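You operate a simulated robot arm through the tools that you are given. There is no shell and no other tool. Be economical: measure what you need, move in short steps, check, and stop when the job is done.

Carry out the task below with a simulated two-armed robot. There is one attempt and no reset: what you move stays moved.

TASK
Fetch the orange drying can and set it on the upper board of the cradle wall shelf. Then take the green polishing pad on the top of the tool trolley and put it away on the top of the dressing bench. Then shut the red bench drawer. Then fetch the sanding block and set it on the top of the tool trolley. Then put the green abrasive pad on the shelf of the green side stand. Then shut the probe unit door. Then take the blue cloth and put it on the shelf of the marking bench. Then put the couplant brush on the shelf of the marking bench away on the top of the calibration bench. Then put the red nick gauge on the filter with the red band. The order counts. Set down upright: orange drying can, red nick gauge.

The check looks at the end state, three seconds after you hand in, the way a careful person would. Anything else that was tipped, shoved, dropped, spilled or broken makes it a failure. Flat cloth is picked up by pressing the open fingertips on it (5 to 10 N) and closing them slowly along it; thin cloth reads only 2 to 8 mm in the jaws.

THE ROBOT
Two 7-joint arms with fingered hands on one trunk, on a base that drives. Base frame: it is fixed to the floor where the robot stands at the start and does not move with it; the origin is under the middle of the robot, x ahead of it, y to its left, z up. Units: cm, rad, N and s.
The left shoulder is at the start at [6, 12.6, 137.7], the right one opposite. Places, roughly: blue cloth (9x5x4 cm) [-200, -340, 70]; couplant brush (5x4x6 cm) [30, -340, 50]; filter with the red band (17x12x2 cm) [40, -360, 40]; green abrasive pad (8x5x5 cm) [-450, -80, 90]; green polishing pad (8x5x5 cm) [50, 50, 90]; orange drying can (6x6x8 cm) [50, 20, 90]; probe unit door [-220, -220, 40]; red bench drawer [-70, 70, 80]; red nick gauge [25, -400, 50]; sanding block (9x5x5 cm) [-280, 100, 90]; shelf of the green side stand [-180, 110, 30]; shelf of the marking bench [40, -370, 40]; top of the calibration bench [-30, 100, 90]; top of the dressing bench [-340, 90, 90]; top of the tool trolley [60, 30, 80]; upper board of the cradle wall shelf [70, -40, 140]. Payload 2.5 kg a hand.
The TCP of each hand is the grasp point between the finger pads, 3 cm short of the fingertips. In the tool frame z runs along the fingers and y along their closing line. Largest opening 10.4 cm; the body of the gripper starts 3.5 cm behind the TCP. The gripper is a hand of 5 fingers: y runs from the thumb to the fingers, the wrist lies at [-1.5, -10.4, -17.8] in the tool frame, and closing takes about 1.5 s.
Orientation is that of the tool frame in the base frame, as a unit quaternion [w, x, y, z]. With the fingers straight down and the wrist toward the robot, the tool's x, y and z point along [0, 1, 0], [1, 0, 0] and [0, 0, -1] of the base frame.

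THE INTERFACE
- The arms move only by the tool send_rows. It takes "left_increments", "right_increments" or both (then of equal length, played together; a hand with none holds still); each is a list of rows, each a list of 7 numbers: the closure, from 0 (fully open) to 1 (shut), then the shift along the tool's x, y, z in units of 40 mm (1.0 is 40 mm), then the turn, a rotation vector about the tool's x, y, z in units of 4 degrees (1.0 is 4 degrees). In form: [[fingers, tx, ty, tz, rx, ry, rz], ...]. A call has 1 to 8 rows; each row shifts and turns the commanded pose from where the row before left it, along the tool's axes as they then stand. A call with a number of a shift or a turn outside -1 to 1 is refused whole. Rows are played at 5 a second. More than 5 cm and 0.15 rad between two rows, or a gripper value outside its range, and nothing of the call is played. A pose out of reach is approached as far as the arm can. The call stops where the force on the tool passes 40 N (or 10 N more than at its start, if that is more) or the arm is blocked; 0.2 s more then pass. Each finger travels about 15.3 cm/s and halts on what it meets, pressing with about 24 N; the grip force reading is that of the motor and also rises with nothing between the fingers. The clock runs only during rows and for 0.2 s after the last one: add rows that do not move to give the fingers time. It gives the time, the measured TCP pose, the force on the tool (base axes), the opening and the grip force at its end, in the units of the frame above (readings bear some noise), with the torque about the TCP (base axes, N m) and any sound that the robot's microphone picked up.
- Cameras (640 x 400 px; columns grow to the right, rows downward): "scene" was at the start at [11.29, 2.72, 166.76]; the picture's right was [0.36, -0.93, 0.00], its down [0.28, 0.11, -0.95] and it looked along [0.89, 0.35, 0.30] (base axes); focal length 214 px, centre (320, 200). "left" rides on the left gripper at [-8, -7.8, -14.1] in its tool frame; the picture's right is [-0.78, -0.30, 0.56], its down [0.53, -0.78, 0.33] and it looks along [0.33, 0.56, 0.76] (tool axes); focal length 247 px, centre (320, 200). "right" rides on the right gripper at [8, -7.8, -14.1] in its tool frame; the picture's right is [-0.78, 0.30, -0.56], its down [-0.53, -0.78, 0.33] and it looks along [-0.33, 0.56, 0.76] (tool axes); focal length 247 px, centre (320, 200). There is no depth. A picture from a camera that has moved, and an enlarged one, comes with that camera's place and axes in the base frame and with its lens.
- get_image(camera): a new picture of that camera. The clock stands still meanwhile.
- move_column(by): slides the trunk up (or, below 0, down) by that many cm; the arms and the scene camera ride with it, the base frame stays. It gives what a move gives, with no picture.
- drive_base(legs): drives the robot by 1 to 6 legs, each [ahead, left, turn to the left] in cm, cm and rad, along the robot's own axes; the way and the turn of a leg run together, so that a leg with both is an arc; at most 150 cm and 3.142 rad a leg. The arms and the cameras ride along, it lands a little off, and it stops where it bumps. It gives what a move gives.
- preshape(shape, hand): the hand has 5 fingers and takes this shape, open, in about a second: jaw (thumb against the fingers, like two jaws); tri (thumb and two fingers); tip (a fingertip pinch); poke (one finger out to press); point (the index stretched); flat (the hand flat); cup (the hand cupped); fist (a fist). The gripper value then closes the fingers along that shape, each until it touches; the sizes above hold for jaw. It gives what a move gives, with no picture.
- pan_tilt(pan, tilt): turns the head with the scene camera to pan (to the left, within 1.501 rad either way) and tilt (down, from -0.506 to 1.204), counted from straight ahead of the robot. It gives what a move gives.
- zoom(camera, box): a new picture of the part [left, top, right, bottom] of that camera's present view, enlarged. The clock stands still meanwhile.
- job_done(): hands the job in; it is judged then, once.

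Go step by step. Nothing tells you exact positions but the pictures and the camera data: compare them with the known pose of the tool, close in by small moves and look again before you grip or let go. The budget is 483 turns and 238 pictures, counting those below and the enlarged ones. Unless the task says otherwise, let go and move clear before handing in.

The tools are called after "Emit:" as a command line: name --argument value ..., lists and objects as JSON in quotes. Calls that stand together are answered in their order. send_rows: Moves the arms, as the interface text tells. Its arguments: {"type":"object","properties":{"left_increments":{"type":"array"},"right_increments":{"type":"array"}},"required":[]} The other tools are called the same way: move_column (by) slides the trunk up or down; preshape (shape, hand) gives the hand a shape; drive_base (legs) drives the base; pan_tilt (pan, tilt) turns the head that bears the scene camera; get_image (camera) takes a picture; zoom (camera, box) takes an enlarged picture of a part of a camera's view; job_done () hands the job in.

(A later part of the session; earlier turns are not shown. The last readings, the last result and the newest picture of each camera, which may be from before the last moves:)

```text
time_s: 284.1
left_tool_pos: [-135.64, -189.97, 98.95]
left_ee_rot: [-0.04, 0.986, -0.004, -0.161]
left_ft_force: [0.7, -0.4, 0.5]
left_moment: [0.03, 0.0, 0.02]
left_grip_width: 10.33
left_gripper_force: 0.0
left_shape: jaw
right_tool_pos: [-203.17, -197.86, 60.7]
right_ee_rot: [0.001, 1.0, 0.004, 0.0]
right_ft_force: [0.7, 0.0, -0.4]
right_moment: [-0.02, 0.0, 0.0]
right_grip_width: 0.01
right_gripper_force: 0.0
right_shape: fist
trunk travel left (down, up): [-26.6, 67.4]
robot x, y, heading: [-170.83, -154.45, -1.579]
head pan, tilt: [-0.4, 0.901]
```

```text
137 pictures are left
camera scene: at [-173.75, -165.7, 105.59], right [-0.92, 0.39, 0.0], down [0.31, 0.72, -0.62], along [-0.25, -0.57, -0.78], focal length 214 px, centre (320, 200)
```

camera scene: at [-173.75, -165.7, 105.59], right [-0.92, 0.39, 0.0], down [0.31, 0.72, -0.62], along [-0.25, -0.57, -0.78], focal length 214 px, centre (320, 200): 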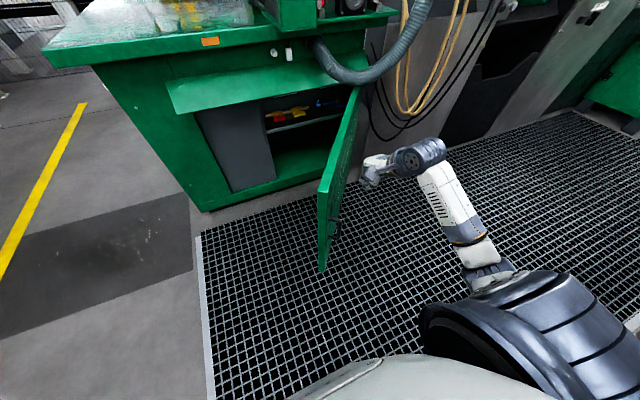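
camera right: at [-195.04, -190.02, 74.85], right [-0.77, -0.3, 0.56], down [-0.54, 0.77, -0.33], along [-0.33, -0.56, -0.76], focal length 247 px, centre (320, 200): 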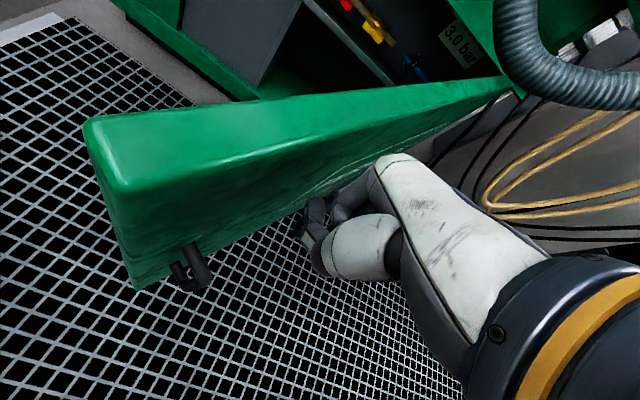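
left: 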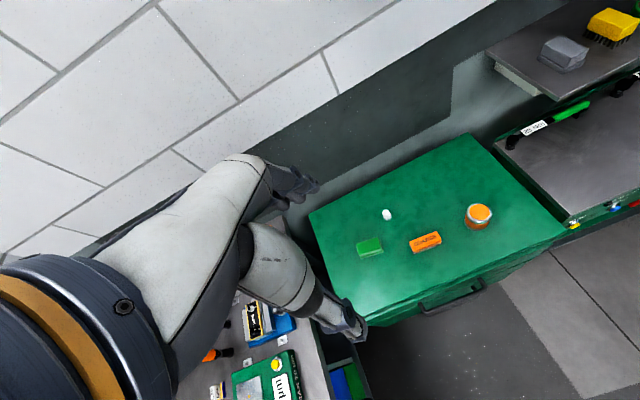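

The door is swinging. I'll continue the arc.

Emit:
send_rows --right_increments '[[0, 0.83, 0.5, 0, 0, 0, 0], [0, 0.83, 0.5, 0, 0, 0, 0], [0, 0.83, 0.5, 0, 0, 0, 0], [0, 0.68, 0.7, 0, 0, 0, 0], [0, 0.68, 0.7, 0, 0, 0, 0], [0, 0.68, 0.7, 0, 0, 0, 0]]'

Emit:
get_image --camera "scene"

```text
time_s: 285.5
left_tool_pos: [-135.55, -189.92, 98.86]
left_ee_rot: [-0.041, 0.986, -0.003, -0.161]
left_ft_force: [0.8, -0.8, 0.2]
left_moment: [0.02, 0.01, -0.01]
left_grip_width: 10.36
left_gripper_force: 0.1
left_shape: jaw
right_tool_pos: [-184.78, -212.04, 60.88]
right_ee_rot: [-0.001, 1.0, 0.005, -0.001]
right_ft_force: [0.1, 0.0, 0.3]
right_moment: [0.0, 0.0, 0.0]
right_grip_width: 9.59
right_gripper_force: 0.0
right_shape: fist
trunk travel left (down, up): [-26.6, 67.4]
robot x, y, heading: [-170.83, -154.69, -1.579]
head pan, tilt: [-0.4, 0.901]
```

```text
136 pictures are left
camera scene: at [-173.74, -165.71, 105.59], right [-0.92, 0.39, 0.0], down [0.31, 0.72, -0.62], along [-0.24, -0.57, -0.78], focal length 214 px, centre (320, 200)
```

scene: 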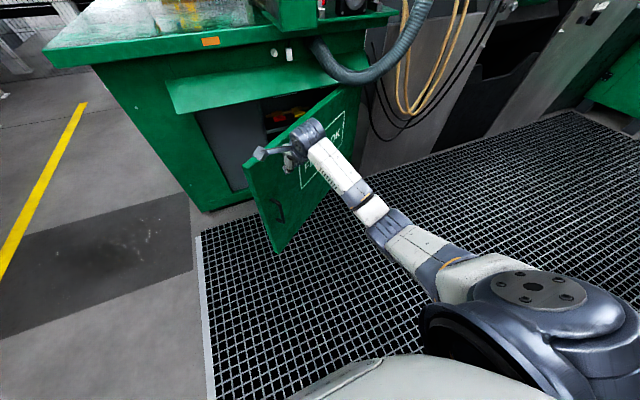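

The door is about 30° from closed. I'll push on by driving forward 12 cm.

Emit:
drive_base --legs '[[12, 5, 0]]'

Emit:
get_image --camera "scene"

```text
time_s: 286.8
left_tool_pos: [-130.68, -201.88, 98.93]
left_ee_rot: [-0.041, 0.986, -0.002, -0.162]
left_ft_force: [-0.9, 0.4, 0.5]
left_moment: [-0.02, -0.01, -0.03]
left_grip_width: 10.37
left_gripper_force: 0.0
left_shape: jaw
right_tool_pos: [-179.76, -224.04, 60.98]
right_ee_rot: [0.0, 1.0, 0.006, 0.0]
right_ft_force: [-0.7, 0.3, 0.8]
right_moment: [0.0, 0.0, -0.02]
right_grip_width: 0.0
right_gripper_force: 0.0
right_shape: fist
trunk travel left (down, up): [-26.6, 67.4]
robot x, y, heading: [-165.82, -166.65, -1.575]
head pan, tilt: [-0.4, 0.901]
```

```text
135 pictures are left
camera scene: at [-168.84, -177.74, 105.59], right [-0.92, 0.39, 0.0], down [0.31, 0.72, -0.62], along [-0.24, -0.57, -0.78], focal length 214 px, centre (320, 200)
```

scene: 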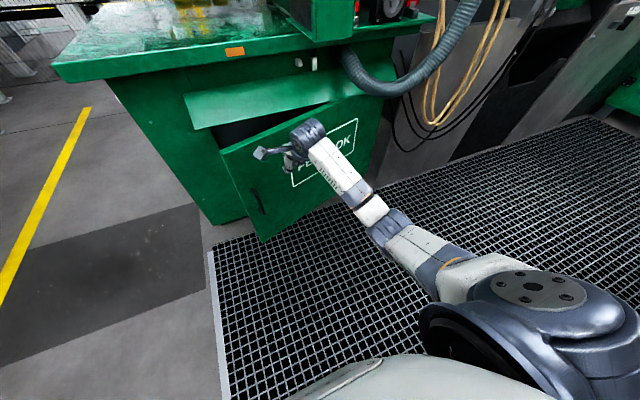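

Nearly closed. I'll lower the fist a little so it stays under the flap, then push the last part.

Emit:
send_rows --right_increments '[[0, 0.2, -0.2, 0.9, 0, 0, 0], [0, 0.2, 0, 0.9, 0, 0, 0], [0, 0.3, 0.3, 0, 0, 0, 0]]'

Emit:
drive_base --legs '[[9, 0, 0]]'

Emit:
get_image --camera "scene"

```text
time_s: 287.6
left_tool_pos: [-130.59, -201.79, 98.83]
left_ee_rot: [-0.041, 0.986, -0.003, -0.161]
left_ft_force: [0.4, -0.2, 0.5]
left_moment: [0.0, -0.02, 0.02]
left_grip_width: 10.36
left_gripper_force: 0.1
left_shape: jaw
right_tool_pos: [-176.98, -224.36, 53.72]
right_ee_rot: [0.0, 1.0, 0.006, 0.001]
right_ft_force: [0.5, -0.3, 0.7]
right_moment: [-0.01, 0.0, -0.01]
right_grip_width: 0.04
right_gripper_force: 0.1
right_shape: fist
trunk travel left (down, up): [-26.6, 67.4]
robot x, y, heading: [-165.84, -166.74, -1.573]
head pan, tilt: [-0.4, 0.901]
```

```text
time_s: 288.7
left_tool_pos: [-130.68, -211.09, 98.92]
left_ee_rot: [-0.04, 0.986, -0.003, -0.161]
left_ft_force: [0.7, 0.4, -0.2]
left_moment: [0.02, -0.04, 0.0]
left_grip_width: 10.38
left_gripper_force: 0.0
left_shape: jaw
right_tool_pos: [-177.04, -233.47, 53.83]
right_ee_rot: [0.0, 1.0, 0.005, 0.0]
right_ft_force: [-0.5, -0.5, -0.3]
right_moment: [-0.02, 0.02, 0.04]
right_grip_width: 0.01
right_gripper_force: 0.1
right_shape: fist
trunk travel left (down, up): [-26.6, 67.4]
robot x, y, heading: [-165.79, -175.72, -1.575]
head pan, tilt: [-0.4, 0.901]
```

```text
134 pictures are left
camera scene: at [-168.86, -186.95, 105.59], right [-0.92, 0.39, 0.0], down [0.31, 0.72, -0.62], along [-0.24, -0.57, -0.78], focal length 214 px, centre (320, 200)
```

scene: 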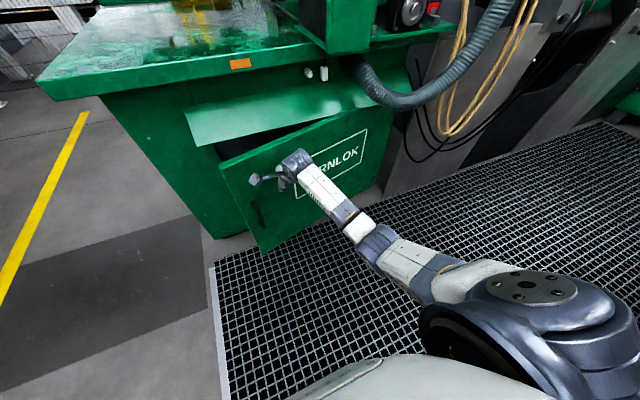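

Emit:
drive_base --legs '[[5, 0, 0]]'

Emit:
send_rows --right_increments '[[0, 0, 0.3, 0, 0, 0, 0], [0, 0, 0.3, 0, 0, 0, 0], [0, 0, 0.3, 0, 0, 0, 0], [0, 0, 0.3, 0, 0, 0, 0]]'

Emit:
get_image --camera "scene"

```text
time_s: 289.6
left_tool_pos: [-130.76, -216.17, 98.87]
left_ee_rot: [-0.04, 0.986, -0.004, -0.163]
left_ft_force: [0.8, 0.1, -0.8]
left_moment: [0.01, -0.02, -0.02]
left_grip_width: 10.39
left_gripper_force: 0.1
left_shape: jaw
right_tool_pos: [-177.1, -238.53, 53.82]
right_ee_rot: [0.0, 1.0, 0.005, 0.0]
right_ft_force: [-0.7, 0.7, -1.0]
right_moment: [0.03, 0.0, -0.01]
right_grip_width: 0.0
right_gripper_force: 0.0
right_shape: fist
trunk travel left (down, up): [-26.6, 67.4]
robot x, y, heading: [-165.93, -180.66, -1.571]
head pan, tilt: [-0.4, 0.901]
```

```text
time_s: 290.6
left_tool_pos: [-130.73, -216.13, 98.84]
left_ee_rot: [-0.04, 0.986, -0.003, -0.161]
left_ft_force: [0.0, -0.2, -0.1]
left_moment: [0.0, 0.02, 0.01]
left_grip_width: 10.37
left_gripper_force: 0.1
left_shape: jaw
right_tool_pos: [-177.08, -243.27, 53.87]
right_ee_rot: [0.0, 1.0, 0.005, -0.001]
right_ft_force: [0.6, -0.6, -0.1]
right_moment: [-0.03, 0.01, 0.01]
right_grip_width: 0.01
right_gripper_force: 0.0
right_shape: fist
trunk travel left (down, up): [-26.6, 67.4]
robot x, y, heading: [-165.95, -181.25, -1.579]
head pan, tilt: [-0.4, 0.901]
```

```text
133 pictures are left
camera scene: at [-168.89, -191.95, 105.59], right [-0.92, 0.39, 0.0], down [0.31, 0.72, -0.62], along [-0.24, -0.57, -0.78], focal length 214 px, centre (320, 200)
```

scene: 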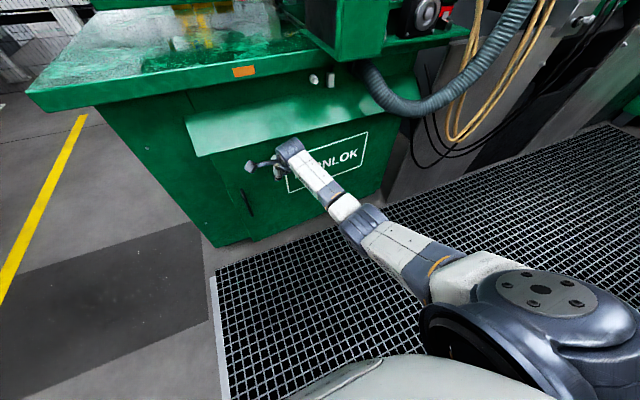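

Almost flush. I'll push a bit more until it resists.

Emit:
send_rows --right_increments '[[0, 0, 0.2, 0, 0, 0, 0], [0, 0, 0.2, 0, 0, 0, 0], [0, 0, 0.2, 0, 0, 0, 0], [0, 0, 0.2, 0, 0, 0, 0]]'

Emit:
zoom --camera "scene" --box '[180, 80, 400, 260]'

Emit:
get_image --camera "right"

```text
time_s: 291.6
left_tool_pos: [-130.68, -216.07, 98.83]
left_ee_rot: [-0.04, 0.986, -0.003, -0.162]
left_ft_force: [0.0, 0.0, 0.1]
left_moment: [0.01, 0.05, -0.02]
left_grip_width: 10.34
left_gripper_force: 0.1
left_shape: jaw
right_tool_pos: [-176.8, -246.58, 53.8]
right_ee_rot: [0.001, 1.0, 0.005, -0.001]
right_ft_force: [-0.5, -0.3, -0.5]
right_moment: [0.0, 0.0, -0.01]
right_grip_width: 0.01
right_gripper_force: 0.0
right_shape: fist
trunk travel left (down, up): [-26.6, 67.4]
robot x, y, heading: [-165.77, -181.12, -1.575]
head pan, tilt: [-0.4, 0.901]
```

```text
2.22 times, centred on (290, 170) of scene
camera zoom: at [-168.89, -191.95, 105.59], right [-0.92, 0.39, 0.0], down [0.31, 0.72, -0.62], along [-0.24, -0.57, -0.78], focal length 477 px, centre (387, 267)
```

zoom: 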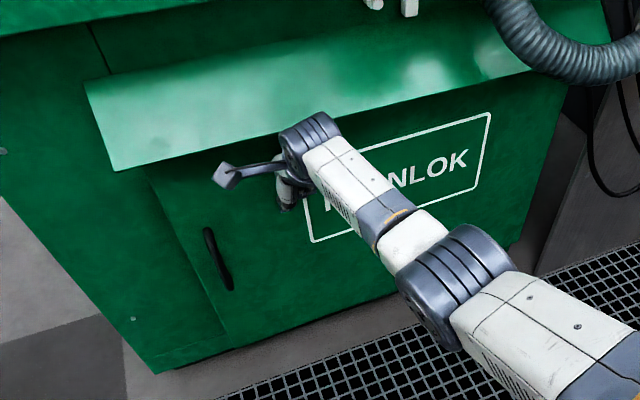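

```text
131 pictures are left
camera right: at [-169.01, -238.72, 67.89], right [-0.77, -0.3, 0.56], down [-0.54, 0.77, -0.33], along [-0.33, -0.56, -0.76], focal length 247 px, centre (320, 200)
```

right: 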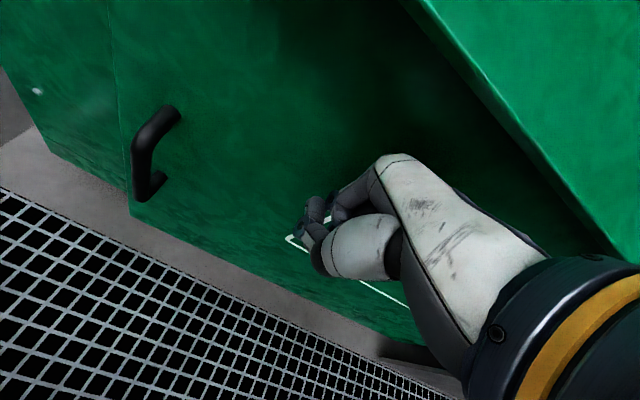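

It looks flush. One more gentle push to confirm it's against the stop.

Emit:
send_rows --right_increments '[[0, 0, 0.15, 0, 0, 0, 0], [0, 0, 0.15, 0, 0, 0, 0], [0, 0, 0.15, 0, 0, 0, 0], [0, 0, 0.15, 0, 0, 0, 0], [0, 0, 0.15, 0, 0, 0, 0]]'

Emit:
get_image --camera "right"

```text
time_s: 292.8
left_tool_pos: [-130.74, -216.14, 98.81]
left_ee_rot: [-0.04, 0.986, -0.003, -0.161]
left_ft_force: [0.6, -0.2, -0.8]
left_moment: [-0.01, -0.01, 0.0]
left_grip_width: 10.38
left_gripper_force: 0.0
left_shape: jaw
right_tool_pos: [-177.1, -247.89, 54.2]
right_ee_rot: [0.0, 1.0, 0.005, 0.0]
right_ft_force: [0.6, -0.5, 0.3]
right_moment: [-0.01, -0.02, 0.0]
right_grip_width: 0.0
right_gripper_force: 0.0
right_shape: fist
right hand out of reach, approached as far as the arm can: row 3, 4, 5
trunk travel left (down, up): [-26.6, 67.4]
robot x, y, heading: [-165.62, -180.7, -1.575]
head pan, tilt: [-0.4, 0.901]
```

```text
130 pictures are left
camera right: at [-169.13, -240.1, 68.23], right [-0.77, -0.3, 0.56], down [-0.54, 0.77, -0.33], along [-0.33, -0.56, -0.76], focal length 247 px, centre (320, 200)
```

right: 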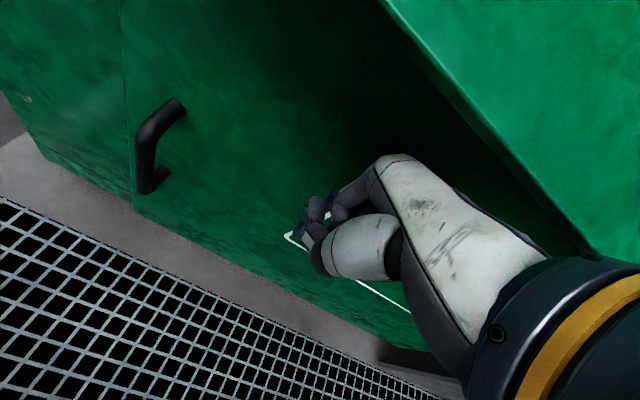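

Emit:
drive_base --legs '[[2.5, 0, 0]]'

Emit:
zoom --camera "right" --box '[60, 60, 300, 260]'

```text
time_s: 293.7
left_tool_pos: [-130.85, -218.16, 98.81]
left_ee_rot: [-0.04, 0.986, -0.004, -0.161]
left_ft_force: [0.6, 0.2, 0.2]
left_moment: [0.03, 0.0, -0.01]
left_grip_width: 10.39
left_gripper_force: 0.1
left_shape: jaw
right_tool_pos: [-177.14, -249.59, 53.79]
right_ee_rot: [-0.009, 1.0, 0.005, 0.0]
right_ft_force: [0.3, 3.3, 0.1]
right_moment: [-0.27, 0.01, -0.04]
right_grip_width: 0.0
right_gripper_force: 0.1
right_shape: fist
trunk travel left (down, up): [-26.6, 67.4]
robot x, y, heading: [-165.66, -183.22, -1.569]
head pan, tilt: [-0.4, 0.901]
stopped in leg 1: the force on the tool passed its limit (the readings are from after the stop); the commanded pose is now the measured one
```

```text
2.00 times, centred on (180, 160) of right
camera zoom: at [-169.11, -242.03, 67.94], right [-0.77, -0.31, 0.55], down [-0.54, 0.78, -0.32], along [-0.33, -0.54, -0.77], focal length 494 px, centre (600, 280)
```

zoom: 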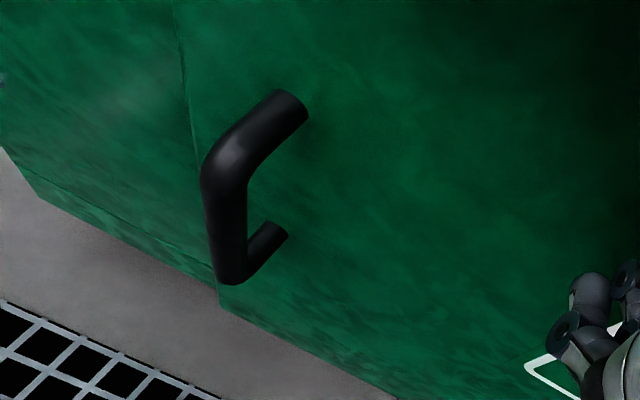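

The force limit was reached, so the door is shut. I'll back off, raise the trunk, and look for the way to the blue cloth near (-200, -340).

Emit:
drive_base --legs '[[-20, 0, 0]]'

Emit:
zoom --camera "scene" --box '[180, 40, 420, 240]'

Emit:
drive_base --legs '[[-10, 70, 0]]'

Emit:
move_column --by 30

Emit:
pan_tilt --pan 0 --tilt 0.45

Emit:
get_image --camera "scene"

```text
time_s: 295.3
left_tool_pos: [-130.65, -198.44, 98.81]
left_ee_rot: [-0.04, 0.986, -0.002, -0.161]
left_ft_force: [-0.1, -0.4, 0.6]
left_moment: [0.0, -0.01, -0.02]
left_grip_width: 10.35
left_gripper_force: 0.1
left_shape: jaw
right_tool_pos: [-176.85, -229.85, 53.74]
right_ee_rot: [-0.01, 1.0, 0.006, 0.0]
right_ft_force: [-0.4, -0.1, -0.1]
right_moment: [0.04, 0.02, 0.0]
right_grip_width: 0.0
right_gripper_force: 0.1
right_shape: fist
trunk travel left (down, up): [-26.6, 67.4]
robot x, y, heading: [-165.93, -163.09, -1.568]
head pan, tilt: [-0.4, 0.901]
```

```text
2.00 times, centred on (300, 140) of scene
camera zoom: at [-168.82, -174.34, 105.59], right [-0.92, 0.39, 0.0], down [0.31, 0.72, -0.62], along [-0.24, -0.57, -0.78], focal length 429 px, centre (360, 320)
```

zoom: 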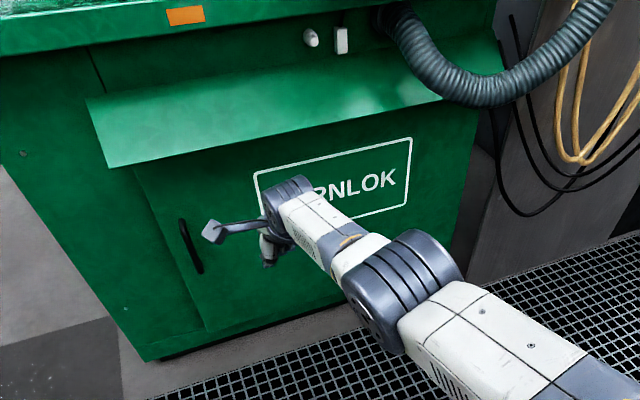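

```text
time_s: 299.1
left_tool_pos: [-61.59, -188.15, 98.72]
left_ee_rot: [-0.041, 0.986, -0.001, -0.161]
left_ft_force: [-0.1, -0.2, -0.6]
left_moment: [-0.03, 0.05, 0.02]
left_grip_width: 10.36
left_gripper_force: 0.1
left_shape: jaw
right_tool_pos: [-107.59, -219.72, 53.78]
right_ee_rot: [-0.01, 1.0, 0.009, 0.0]
right_ft_force: [0.0, 0.9, -0.5]
right_moment: [0.03, 0.01, -0.03]
right_grip_width: 0.0
right_gripper_force: 0.0
right_shape: fist
trunk travel left (down, up): [-26.6, 67.4]
robot x, y, heading: [-96.29, -153.05, -1.557]
head pan, tilt: [-0.4, 0.901]
```

```text
time_s: 302.1
left_tool_pos: [-61.44, -188.09, 128.71]
left_ee_rot: [-0.042, 0.986, 0.0, -0.16]
left_ft_force: [0.1, -0.4, 0.0]
left_moment: [0.01, -0.01, -0.01]
left_grip_width: 10.37
left_gripper_force: 0.0
left_shape: jaw
right_tool_pos: [-107.62, -219.74, 83.65]
right_ee_rot: [-0.009, 1.0, 0.009, 0.0]
right_ft_force: [-0.1, 0.0, 0.0]
right_moment: [0.02, -0.02, -0.03]
right_grip_width: 0.0
right_gripper_force: 0.1
right_shape: fist
trunk travel left (down, up): [-56.6, 37.4]
robot x, y, heading: [-96.51, -153.15, -1.568]
head pan, tilt: [-0.4, 0.901]
```

```text
time_s: 303.0
left_tool_pos: [-61.32, -187.98, 128.89]
left_ee_rot: [-0.041, 0.986, -0.001, -0.161]
left_ft_force: [0.3, -0.8, 0.4]
left_moment: [0.01, -0.01, 0.03]
left_grip_width: 10.36
left_gripper_force: 0.1
left_shape: jaw
right_tool_pos: [-107.55, -219.72, 83.67]
right_ee_rot: [-0.009, 1.0, 0.007, 0.0]
right_ft_force: [0.7, -0.3, 1.0]
right_moment: [-0.01, -0.01, 0.01]
right_grip_width: 0.0
right_gripper_force: 0.1
right_shape: fist
trunk travel left (down, up): [-56.6, 37.4]
robot x, y, heading: [-96.79, -153.45, -1.57]
head pan, tilt: [0.0, 0.45]
```

```text
127 pictures are left
camera scene: at [-96.8, -166.39, 139.41], right [-1.0, 0.0, 0.0], down [0.0, 0.44, -0.9], along [0.0, -0.9, -0.44], focal length 214 px, centre (320, 200)
```

scene: 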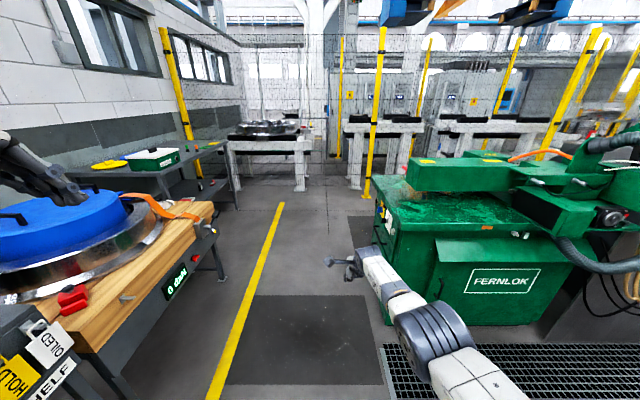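

The probe door is shut. I'll drive down the aisle past the unit and look right for the blue cloth.

Emit:
drive_base --legs '[[0, -5, 0], [130, 0, 0]]'

Emit:
pan_tilt --pan -0.9 --tilt 0.5

Emit:
get_image --camera "scene"

Emit:
pan_tilt --pan 0.7 --tilt 0.5

Emit:
get_image --camera "scene"

```text
time_s: 310.0
left_tool_pos: [-65.81, -315.58, 128.9]
left_ee_rot: [-0.04, 0.986, 0.001, -0.162]
left_ft_force: [-0.2, -0.6, 0.9]
left_moment: [0.02, -0.02, -0.01]
left_grip_width: 10.38
left_gripper_force: 0.0
left_shape: jaw
right_tool_pos: [-111.71, -347.35, 83.61]
right_ee_rot: [-0.009, 1.0, 0.008, 0.0]
right_ft_force: [-0.2, -0.2, 0.9]
right_moment: [0.04, 0.02, 0.01]
right_grip_width: 0.0
right_gripper_force: 0.1
right_shape: fist
trunk travel left (down, up): [-56.6, 37.4]
robot x, y, heading: [-101.46, -280.78, -1.564]
head pan, tilt: [0.0, 0.45]
```

```text
time_s: 311.2
left_tool_pos: [-65.73, -315.57, 128.9]
left_ee_rot: [-0.041, 0.986, 0.002, -0.161]
left_ft_force: [-0.3, 0.3, -0.8]
left_moment: [0.04, -0.02, -0.03]
left_grip_width: 10.38
left_gripper_force: 0.1
left_shape: jaw
right_tool_pos: [-111.92, -347.33, 83.69]
right_ee_rot: [-0.01, 1.0, 0.01, 0.0]
right_ft_force: [-0.4, 0.4, 0.3]
right_moment: [-0.01, 0.02, 0.01]
right_grip_width: 0.0
right_gripper_force: 0.2
right_shape: fist
trunk travel left (down, up): [-56.6, 37.4]
robot x, y, heading: [-101.09, -280.67, -1.568]
head pan, tilt: [-0.901, 0.499]
```

```text
126 pictures are left
camera scene: at [-108.4, -290.51, 138.97], right [-0.63, 0.78, 0.0], down [0.37, 0.3, -0.88], along [-0.68, -0.55, -0.48], focal length 214 px, centre (320, 200)
```

scene: 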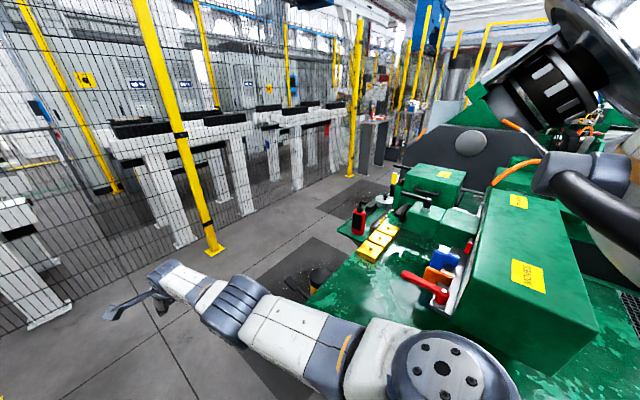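

```text
time_s: 312.9
left_tool_pos: [-65.77, -315.56, 128.77]
left_ee_rot: [-0.041, 0.986, 0.002, -0.161]
left_ft_force: [0.6, 0.3, 0.1]
left_moment: [0.04, -0.01, -0.01]
left_grip_width: 10.37
left_gripper_force: 0.0
left_shape: jaw
right_tool_pos: [-111.79, -347.38, 83.73]
right_ee_rot: [-0.009, 1.0, 0.01, 0.001]
right_ft_force: [-0.6, 0.6, 0.1]
right_moment: [0.02, 0.01, 0.02]
right_grip_width: 0.0
right_gripper_force: 0.1
right_shape: fist
trunk travel left (down, up): [-56.6, 37.4]
robot x, y, heading: [-101.36, -280.84, -1.567]
head pan, tilt: [0.7, 0.499]
```

```text
125 pictures are left
camera scene: at [-95.41, -291.73, 138.97], right [-0.76, -0.65, 0.0], down [-0.31, 0.36, -0.88], along [0.57, -0.67, -0.48], focal length 214 px, centre (320, 200)
```

scene: 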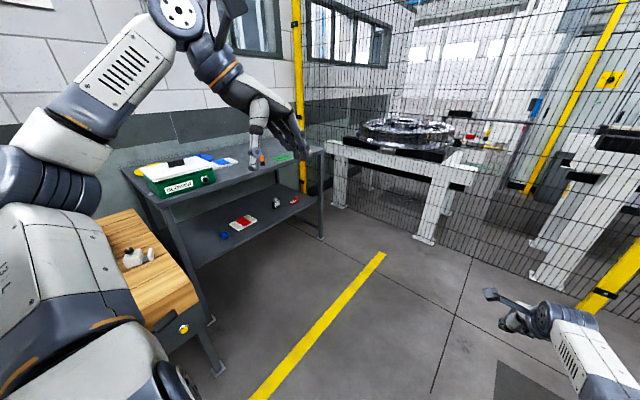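

I see the marking bench with its shelf to the left, and on the right the back side of the green unit with small items. I'll zoom in there for the blue cloth.

Emit:
pan_tilt --pan -0.9 --tilt 0.6

Emit:
zoom --camera "scene" --box '[280, 120, 520, 280]'

```text
time_s: 314.5
left_tool_pos: [-65.8, -315.57, 128.74]
left_ee_rot: [-0.041, 0.986, 0.002, -0.161]
left_ft_force: [0.7, -0.3, -0.2]
left_moment: [0.0, 0.0, 0.0]
left_grip_width: 10.37
left_gripper_force: 0.1
left_shape: jaw
right_tool_pos: [-111.78, -347.4, 83.83]
right_ee_rot: [-0.01, 1.0, 0.01, 0.0]
right_ft_force: [-0.7, -0.5, 0.5]
right_moment: [0.02, -0.05, -0.04]
right_grip_width: 0.0
right_gripper_force: 0.1
right_shape: fist
trunk travel left (down, up): [-56.6, 37.4]
robot x, y, heading: [-101.68, -280.94, -1.565]
head pan, tilt: [-0.901, 0.6]
```

```text
2.50 times, centred on (400, 200) of scene
camera zoom: at [-108.2, -290.34, 138.07], right [-0.63, 0.78, 0.0], down [0.44, 0.35, -0.83], along [-0.64, -0.52, -0.56], focal length 536 px, centre (120, 200)
```

zoom: 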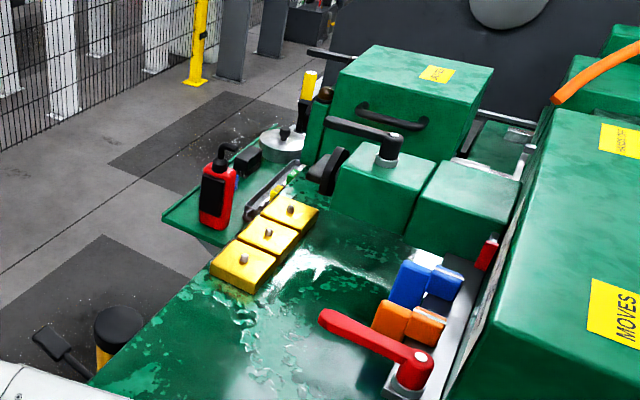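

Only clamp jaws are visible from here. I'll raise and retract the hands, then go around behind the unit to look.

Emit:
send_rows --right_increments '[[0, 0, -0.6, -0.9, 0, 0, 0], [0, 0, -0.6, -0.9, 0, 0, 0], [0, 0, -0.6, -0.9, 0, 0, 0], [0, 0, -0.6, -0.9, 0, 0, 0], [0, 0, -0.5, -0.9, 0, 0, 0], [0, 0, -0.4, -0.9, 0, 0, 0]]'

Emit:
move_column --by 20

Emit:
drive_base --legs '[[95, 0, 0], [0, 0, -1.571]]'

Emit:
pan_tilt --pan -0.5 --tilt 0.7

Emit:
get_image --camera "scene"

```text
time_s: 315.9
left_tool_pos: [-65.87, -315.49, 128.89]
left_ee_rot: [-0.04, 0.986, 0.001, -0.16]
left_ft_force: [-0.5, -0.4, 0.5]
left_moment: [0.01, 0.0, 0.02]
left_grip_width: 10.36
left_gripper_force: 0.0
left_shape: jaw
right_tool_pos: [-112.05, -334.6, 105.46]
right_ee_rot: [-0.01, 1.0, 0.01, 0.0]
right_ft_force: [0.7, -0.1, -0.4]
right_moment: [0.02, 0.0, -0.01]
right_grip_width: 0.01
right_gripper_force: 0.1
right_shape: fist
trunk travel left (down, up): [-56.6, 37.4]
robot x, y, heading: [-101.52, -281.03, -1.565]
head pan, tilt: [-0.901, 0.6]
```

```text
time_s: 318.1
left_tool_pos: [-65.87, -315.59, 148.86]
left_ee_rot: [-0.04, 0.986, 0.002, -0.161]
left_ft_force: [-0.3, -0.7, 0.8]
left_moment: [0.02, 0.0, 0.0]
left_grip_width: 10.36
left_gripper_force: 0.1
left_shape: jaw
right_tool_pos: [-111.93, -334.69, 125.42]
right_ee_rot: [-0.009, 1.0, 0.009, 0.0]
right_ft_force: [-1.1, -0.2, 0.1]
right_moment: [-0.05, 0.01, 0.01]
right_grip_width: 0.01
right_gripper_force: 0.1
right_shape: fist
trunk travel left (down, up): [-76.6, 17.4]
robot x, y, heading: [-101.54, -280.69, -1.566]
head pan, tilt: [-0.901, 0.6]
```

```text
time_s: 326.8
left_tool_pos: [-135.14, -411.04, 148.93]
left_ee_rot: [-0.142, 0.704, -0.69, -0.087]
left_ft_force: [-0.4, 0.2, -0.4]
left_moment: [0.02, -0.02, 0.01]
left_grip_width: 10.37
left_gripper_force: 0.0
left_shape: jaw
right_tool_pos: [-154.74, -365.14, 125.53]
right_ee_rot: [-0.007, 0.72, -0.694, 0.007]
right_ft_force: [0.5, 0.3, -1.2]
right_moment: [0.03, -0.03, 0.02]
right_grip_width: 0.0
right_gripper_force: 0.0
right_shape: fist
trunk travel left (down, up): [-76.6, 17.4]
robot x, y, heading: [-100.77, -374.74, -3.119]
head pan, tilt: [-0.901, 0.6]
```

```text
time_s: 327.7
left_tool_pos: [-135.03, -410.95, 148.9]
left_ee_rot: [-0.142, 0.704, -0.691, -0.087]
left_ft_force: [0.0, -0.1, 0.7]
left_moment: [-0.04, 0.01, -0.02]
left_grip_width: 10.39
left_gripper_force: 0.1
left_shape: jaw
right_tool_pos: [-154.65, -365.07, 125.54]
right_ee_rot: [-0.006, 0.72, -0.694, 0.007]
right_ft_force: [0.4, -0.5, 0.5]
right_moment: [-0.01, 0.02, -0.02]
right_grip_width: 0.01
right_gripper_force: 0.1
right_shape: fist
trunk travel left (down, up): [-76.6, 17.4]
robot x, y, heading: [-100.92, -375.29, -3.123]
head pan, tilt: [-0.499, 0.7]
```

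```text
123 pictures are left
camera scene: at [-112.25, -371.22, 157.2], right [0.46, 0.89, 0.0], down [0.57, -0.3, -0.77], along [-0.68, 0.35, -0.64], focal length 214 px, centre (320, 200)
```

scene: 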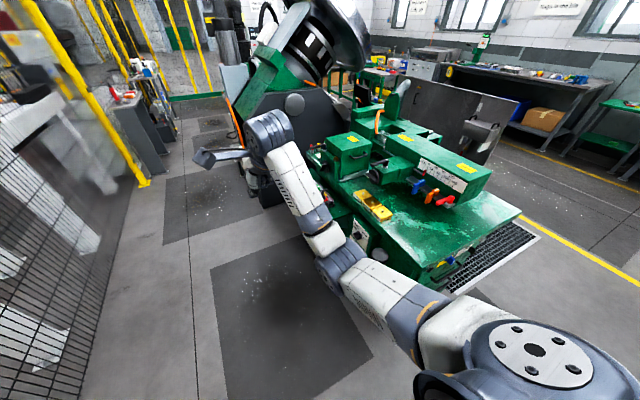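

The arm hides the back tray. I'll move further along -x and look right.

Emit:
drive_base --legs '[[75, 10, 0]]'

Emit:
pan_tilt --pan -1.4 --tilt 0.8

Emit:
get_image --camera "scene"

```text
time_s: 331.8
left_tool_pos: [-211.41, -421.6, 148.78]
left_ee_rot: [-0.142, 0.7, -0.694, -0.086]
left_ft_force: [0.7, 0.2, -0.3]
left_moment: [0.01, -0.01, 0.0]
left_grip_width: 10.38
left_gripper_force: 0.1
left_shape: jaw
right_tool_pos: [-230.77, -375.65, 125.55]
right_ee_rot: [-0.007, 0.717, -0.698, 0.005]
right_ft_force: [-0.3, 0.3, -0.9]
right_moment: [-0.01, 0.0, -0.02]
right_grip_width: 0.0
right_gripper_force: 0.1
right_shape: fist
trunk travel left (down, up): [-76.6, 17.4]
robot x, y, heading: [-176.71, -386.06, -3.13]
head pan, tilt: [-0.499, 0.7]
```

```text
time_s: 333.0
left_tool_pos: [-211.47, -421.6, 148.78]
left_ee_rot: [-0.142, 0.701, -0.694, -0.086]
left_ft_force: [0.7, 0.3, 0.7]
left_moment: [-0.02, 0.04, 0.01]
left_grip_width: 10.37
left_gripper_force: 0.1
left_shape: jaw
right_tool_pos: [-230.8, -375.62, 125.59]
right_ee_rot: [-0.007, 0.716, -0.698, 0.006]
right_ft_force: [-0.4, 0.5, 0.4]
right_moment: [0.03, 0.01, 0.01]
right_grip_width: 0.0
right_gripper_force: 0.0
right_shape: fist
trunk travel left (down, up): [-76.6, 17.4]
robot x, y, heading: [-176.9, -385.96, -3.13]
head pan, tilt: [-1.4, 0.799]
```

```text
122 pictures are left
camera scene: at [-182.27, -378.19, 156.38], right [0.98, 0.18, 0.0], down [0.13, -0.7, -0.7], along [-0.13, 0.69, -0.72], focal length 214 px, centre (320, 200)
```

scene: 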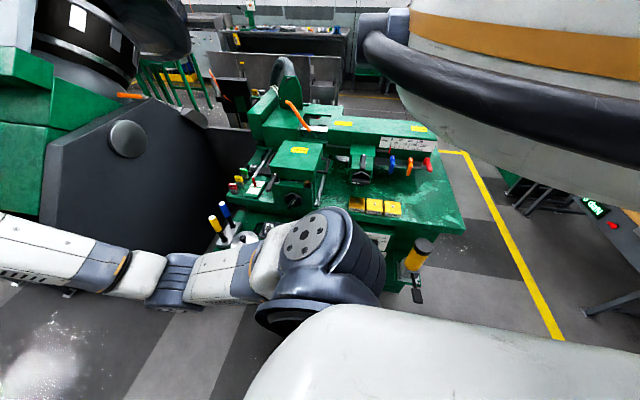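

The arm still hides it. I'll back away toward the fence a little and turn to face the unit (+y).

Emit:
drive_base --legs '[[0, 14, 0], [0, 0, -1.58]]'

Emit:
pan_tilt --pan 0 --tilt 0.8

Emit:
get_image --camera "scene"

```text
time_s: 338.1
left_tool_pos: [-212.86, -365.84, 148.81]
left_ee_rot: [0.162, -0.013, 0.986, -0.039]
left_ft_force: [0.5, -0.5, 0.6]
left_moment: [0.0, 0.01, -0.02]
left_grip_width: 10.37
left_gripper_force: 0.0
left_shape: jaw
right_tool_pos: [-167.1, -345.81, 125.45]
right_ee_rot: [0.0, -0.022, 1.0, -0.009]
right_ft_force: [0.2, 0.8, 0.4]
right_moment: [0.0, 0.03, -0.01]
right_grip_width: 0.01
right_gripper_force: 0.0
right_shape: fist
trunk travel left (down, up): [-76.6, 17.4]
robot x, y, heading: [-176.49, -399.88, 1.603]
head pan, tilt: [-1.4, 0.799]
```

```text
time_s: 339.7
left_tool_pos: [-212.88, -365.95, 148.71]
left_ee_rot: [0.163, -0.013, 0.986, -0.038]
left_ft_force: [0.1, -0.1, -0.5]
left_moment: [0.0, 0.03, 0.02]
left_grip_width: 10.39
left_gripper_force: 0.1
left_shape: jaw
right_tool_pos: [-167.24, -345.69, 125.44]
right_ee_rot: [0.0, -0.022, 1.0, -0.009]
right_ft_force: [0.0, -0.4, 0.3]
right_moment: [-0.03, -0.04, 0.01]
right_grip_width: 0.02
right_gripper_force: 0.1
right_shape: fist
trunk travel left (down, up): [-76.6, 17.4]
robot x, y, heading: [-176.54, -399.84, 1.594]
head pan, tilt: [0.0, 0.799]
```

```text
121 pictures are left
camera scene: at [-176.98, -387.97, 156.38], right [1.0, 0.03, 0.0], down [0.02, -0.72, -0.7], along [-0.02, 0.7, -0.72], focal length 214 px, centre (320, 200)
```

scene: 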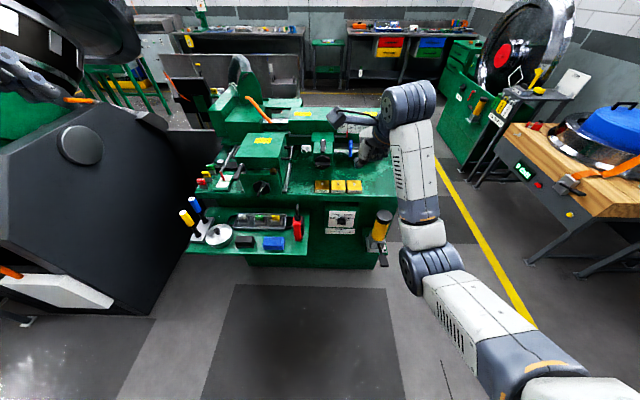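

Found it: the blue cloth lies on the tray at about (-200, -335). I'll zoom in.

Emit:
zoom --camera "scene" --box '[180, 190, 340, 280]'

```text
4.00 times, centred on (260, 235) of scene
camera zoom: at [-176.98, -387.97, 156.38], right [1.0, 0.03, 0.0], down [0.02, -0.72, -0.7], along [-0.02, 0.7, -0.72], focal length 858 px, centre (560, 60)
```

zoom: 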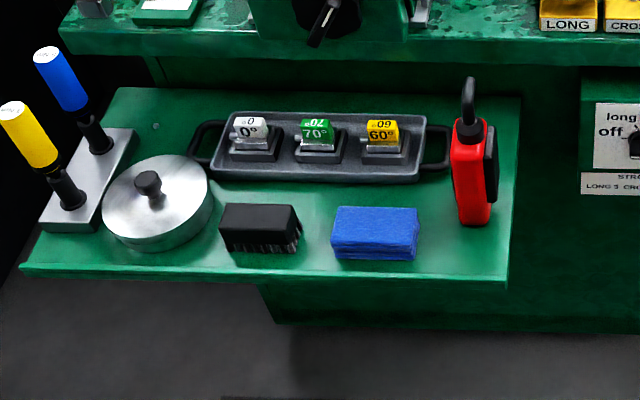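

The cloth is a folded block 9 × 5 × 4 cm, with its long side along x. I'll use the left hand for it. First I move the right hand out of the way and straighten the left.

Emit:
send_rows --right_increments '[[0, -1, -0.4, 0, 0, 0, 0], [0, -1, -0.4, 0, 0, 0, 0], [0, -1, -0.4, 0, 0, 0, 0], [0, -1, -0.4, 0, 0, 0, 0], [0, -1, -0.4, 0, 0, 0, 0]]' --left_increments '[[0, -0.4, 0.5, 0, -0.22, 0.93, 0.07], [0, -0.4, 0.5, 0, -0.22, 0.93, 0.07], [0, -0.4, 0.5, 0, -0.22, 0.93, 0.07], [0, -0.4, 0.5, 0, -0.22, 0.93, 0.07], [0, -0.4, 0.5, 0, -0.22, 0.93, 0.07]]'

Emit:
get_image --camera "left"

Emit:
get_image --camera "scene"

```text
time_s: 340.6
left_tool_pos: [-210.49, -359.68, 147.6]
left_ee_rot: [0.134, -0.015, 0.991, -0.015]
left_ft_force: [-0.4, -0.2, 0.3]
left_moment: [-0.03, -0.01, -0.02]
left_grip_width: 10.38
left_gripper_force: 0.0
left_shape: jaw
right_tool_pos: [-154.37, -350.21, 125.63]
right_ee_rot: [0.001, -0.022, 1.0, -0.01]
right_ft_force: [0.4, 0.1, -0.2]
right_moment: [-0.04, 0.0, 0.01]
right_grip_width: 0.0
right_gripper_force: 0.1
right_shape: fist
trunk travel left (down, up): [-76.6, 17.4]
robot x, y, heading: [-176.85, -399.88, 1.603]
head pan, tilt: [0.0, 0.799]
stopped in row 4 (left hand): the arm was blocked; the commanded pose is now the measured one
```

```text
119 pictures are left
camera left: at [-206.48, -366.71, 163.54], right [0.9, -0.28, -0.32], down [-0.41, -0.8, -0.44], along [-0.13, 0.53, -0.84], focal length 247 px, centre (320, 200)
```

left: 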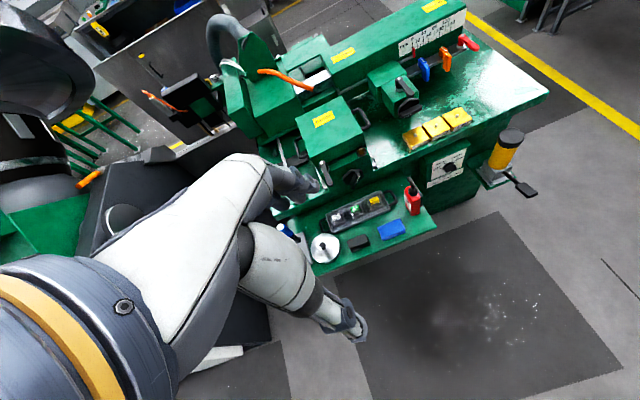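

```text
118 pictures are left
camera scene: at [-176.88, -387.96, 156.38], right [1.0, 0.03, 0.0], down [0.02, -0.72, -0.7], along [-0.02, 0.7, -0.72], focal length 214 px, centre (320, 200)
```

scene: 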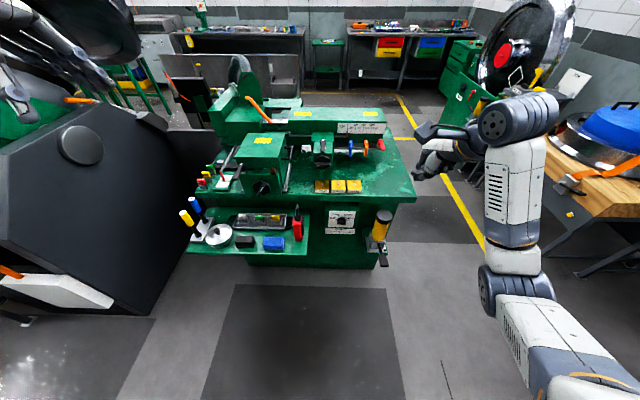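

The left arm is near a joint limit. I'll move it forward and down first without turning.

Emit:
send_rows --left_increments '[[0, 0, 0.5, 0.8, 0, 0, 0], [0, 0, 0.5, 0.8, 0, 0, 0], [0, 0, 0.5, 0.8, 0, 0, 0], [0, 0, 0.5, 0.8, 0, 0, 0], [0, 0, 0.3, 0.8, -0.2, 0.8, 0], [0, 0, 0, 0.8, -0.2, 0.8, 0]]'

```text
time_s: 342.0
left_tool_pos: [-205.7, -350.76, 128.92]
left_ee_rot: [0.079, -0.015, 0.997, 0.0]
left_ft_force: [0.2, -0.7, 0.7]
left_moment: [-0.02, 0.02, 0.01]
left_grip_width: 10.36
left_gripper_force: 0.2
left_shape: jaw
right_tool_pos: [-154.43, -350.25, 125.46]
right_ee_rot: [0.001, -0.021, 1.0, -0.01]
right_ft_force: [-0.3, -0.1, 0.3]
right_moment: [0.02, -0.02, 0.01]
right_grip_width: 0.0
right_gripper_force: 0.0
right_shape: fist
trunk travel left (down, up): [-76.6, 17.4]
robot x, y, heading: [-176.43, -399.73, 1.604]
head pan, tilt: [0.0, 0.799]
```

Emit:
send_rows --left_increments '[[0, -0.3, 0.7, 0, 0, 0.75, 0.14], [0, -0.3, 0.7, 0, 0, 0.75, 0.14], [0, -0.3, 0.7, 0, 0, 0.76, 0.15], [0, -0.3, 0.7, 0, 0, 0, 0]]'

Emit:
move_column --by -25

Emit:
get_image --camera "left"

Emit:
get_image --camera "scene"

```text
time_s: 343.0
left_tool_pos: [-201.11, -339.55, 129.25]
left_ee_rot: [0.001, 0.0, 1.0, -0.002]
left_ft_force: [-1.3, 0.6, 0.8]
left_moment: [0.02, -0.01, 0.02]
left_grip_width: 10.39
left_gripper_force: 0.1
left_shape: jaw
right_tool_pos: [-154.38, -350.1, 125.61]
right_ee_rot: [0.0, -0.022, 1.0, -0.011]
right_ft_force: [-0.2, 0.1, -0.7]
right_moment: [0.01, 0.02, -0.04]
right_grip_width: 0.0
right_gripper_force: 0.1
right_shape: fist
trunk travel left (down, up): [-76.6, 17.4]
robot x, y, heading: [-176.41, -399.86, 1.596]
head pan, tilt: [0.0, 0.799]
```

```text
time_s: 345.5
left_tool_pos: [-201.2, -339.66, 104.28]
left_ee_rot: [0.002, 0.0, 1.0, -0.001]
left_ft_force: [0.1, -0.1, 0.6]
left_moment: [0.0, 0.0, 0.01]
left_grip_width: 10.36
left_gripper_force: 0.0
left_shape: jaw
right_tool_pos: [-154.45, -350.25, 100.56]
right_ee_rot: [0.0, -0.022, 1.0, -0.009]
right_ft_force: [-0.5, 0.0, 0.1]
right_moment: [-0.05, 0.01, -0.01]
right_grip_width: 0.0
right_gripper_force: 0.2
right_shape: fist
trunk travel left (down, up): [-51.6, 42.4]
robot x, y, heading: [-176.43, -399.96, 1.6]
head pan, tilt: [0.0, 0.799]
```

```text
117 pictures are left
camera left: at [-193.3, -347.35, 118.41], right [0.78, -0.3, -0.56], down [-0.53, -0.78, -0.33], along [-0.33, 0.55, -0.76], focal length 247 px, centre (320, 200)
```

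left: 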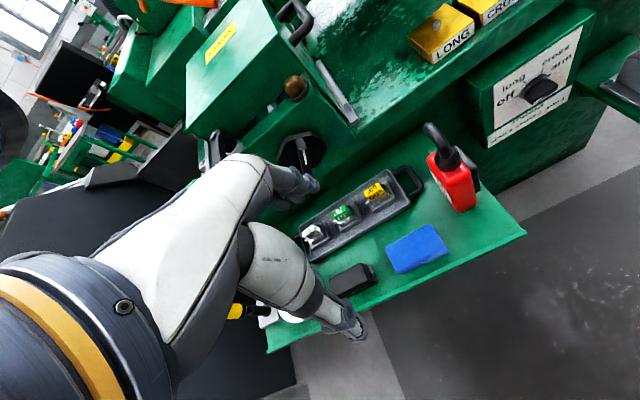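

```text
116 pictures are left
camera scene: at [-176.99, -387.98, 131.38], right [1.0, 0.03, 0.0], down [0.02, -0.72, -0.7], along [-0.02, 0.7, -0.72], focal length 214 px, centre (320, 200)
```

scene: 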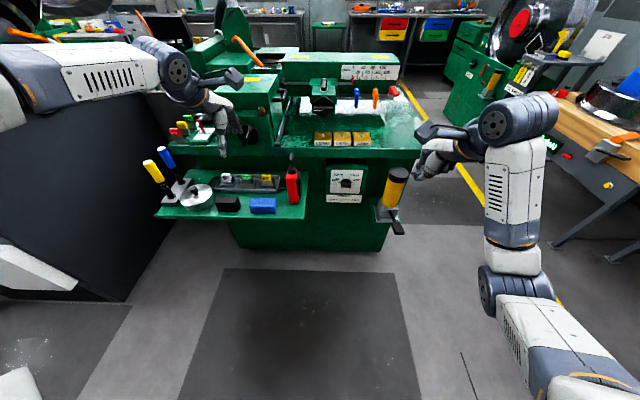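

The cloth centre is at (-199, -335), with the tray at z≈71. I'll pre-close slightly and descend over it.

Emit:
send_rows --left_increments '[[0.2, -0.27, 0.58, 0.6, 0, 0, 0], [0.2, -0.27, 0.58, 0.6, 0, 0, 0], [0.2, 0, 0, 1, 0, 0, 0], [0.2, 0, 0, 1, 0, 0, 0], [0.2, 0, 0, 1, 0, 0, 0], [0.2, 0, 0, 1, 0, 0, 0]]'

Emit:
get_image --camera "left"

```text
time_s: 346.9
left_tool_pos: [-201.7, -342.58, 86.5]
left_ee_rot: [0.001, 0.0, 1.0, 0.0]
left_ft_force: [0.6, 0.4, -0.2]
left_moment: [-0.01, 0.01, 0.0]
left_grip_width: 8.35
left_gripper_force: 0.1
left_shape: jaw
left hand out of reach, approached as far as the arm can: row 2, 3, 4, 5, 6
right_tool_pos: [-154.51, -350.31, 100.58]
right_ee_rot: [0.001, -0.022, 1.0, -0.01]
right_ft_force: [0.8, 0.4, -0.2]
right_moment: [0.0, 0.0, 0.01]
right_grip_width: 0.0
right_gripper_force: 0.0
right_shape: fist
trunk travel left (down, up): [-51.6, 42.4]
robot x, y, heading: [-176.71, -399.92, 1.602]
head pan, tilt: [0.0, 0.799]
```

```text
115 pictures are left
camera left: at [-193.76, -350.37, 100.63], right [0.78, -0.3, -0.55], down [-0.53, -0.78, -0.33], along [-0.33, 0.56, -0.76], focal length 247 px, centre (320, 200)
```

left: 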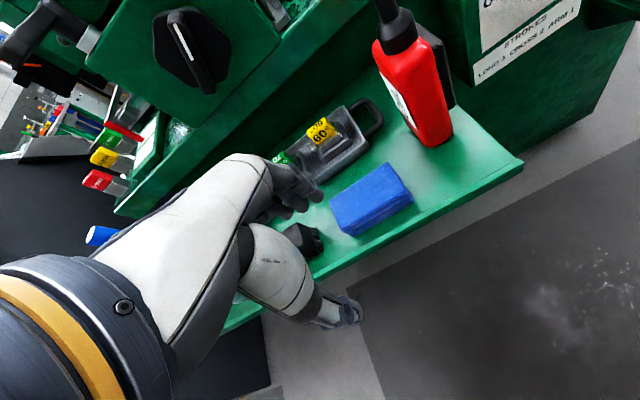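

It's just out of reach, so I'll drive forward 7.5 cm and a little right.

Emit:
drive_base --legs '[[7.5, -2.8, 0]]'

Emit:
get_image --camera "left"

```text
time_s: 348.0
left_tool_pos: [-199.01, -335.02, 86.46]
left_ee_rot: [0.002, 0.0, 1.0, -0.001]
left_ft_force: [-0.1, -0.5, -0.4]
left_moment: [0.01, 0.02, -0.02]
left_grip_width: 8.32
left_gripper_force: 0.2
left_shape: jaw
right_tool_pos: [-151.88, -342.67, 100.58]
right_ee_rot: [0.001, -0.021, 1.0, -0.01]
right_ft_force: [-0.6, 0.0, 0.3]
right_moment: [0.03, 0.01, 0.01]
right_grip_width: 0.0
right_gripper_force: 0.0
right_shape: fist
trunk travel left (down, up): [-51.6, 42.4]
robot x, y, heading: [-173.97, -392.31, 1.597]
head pan, tilt: [0.0, 0.799]
```

```text
114 pictures are left
camera left: at [-191.12, -342.79, 100.63], right [0.78, -0.3, -0.56], down [-0.53, -0.78, -0.33], along [-0.33, 0.56, -0.76], focal length 247 px, centre (320, 200)
```

left: 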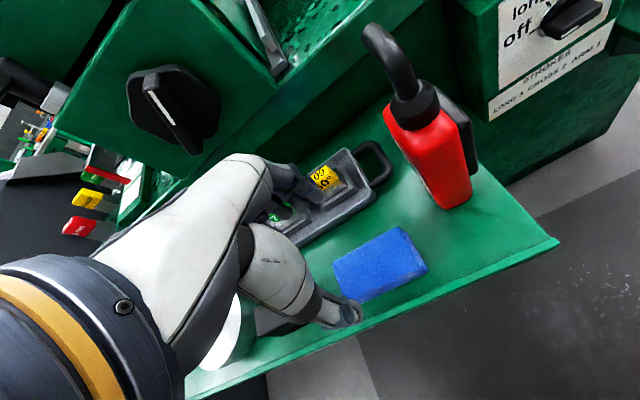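

Aligned, and the fingers clear the gauge tray. I'll descend and grip.

Emit:
send_rows --left_increments '[[0.2, -0.08, 0, 0.9, 0, 0, 0], [0.2, 0, 0, 0.9, 0, 0, 0], [0.2, 0, 0, 0.9, 0, 0, 0]]'

Emit:
get_image --camera "left"

```text
time_s: 348.8
left_tool_pos: [-200.42, -339.95, 81.36]
left_ee_rot: [0.001, 0.0, 1.0, 0.0]
left_ft_force: [-0.4, 1.0, 0.8]
left_moment: [0.0, 0.01, 0.0]
left_grip_width: 8.29
left_gripper_force: 0.0
left_shape: jaw
left hand out of reach, approached as far as the arm can: row 1, 2, 3
right_tool_pos: [-151.82, -342.82, 100.61]
right_ee_rot: [-0.001, -0.022, 1.0, -0.01]
right_ft_force: [0.7, 0.0, -1.5]
right_moment: [0.03, -0.02, 0.03]
right_grip_width: 0.02
right_gripper_force: 0.0
right_shape: fist
trunk travel left (down, up): [-51.6, 42.4]
robot x, y, heading: [-174.33, -392.41, 1.599]
head pan, tilt: [0.0, 0.799]
```

```text
113 pictures are left
camera left: at [-192.57, -347.63, 95.43], right [0.78, -0.3, -0.55], down [-0.53, -0.78, -0.33], along [-0.33, 0.56, -0.76], focal length 247 px, centre (320, 200)
```

left: 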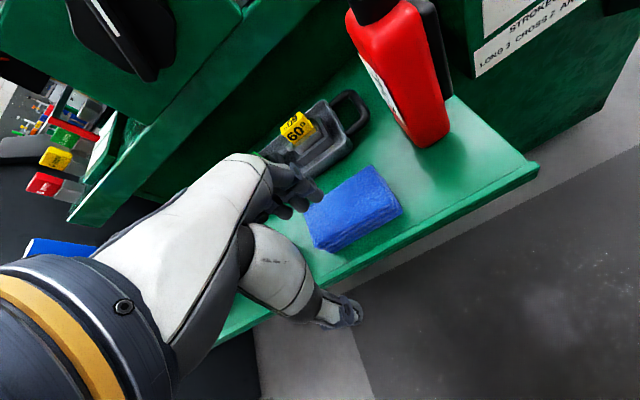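

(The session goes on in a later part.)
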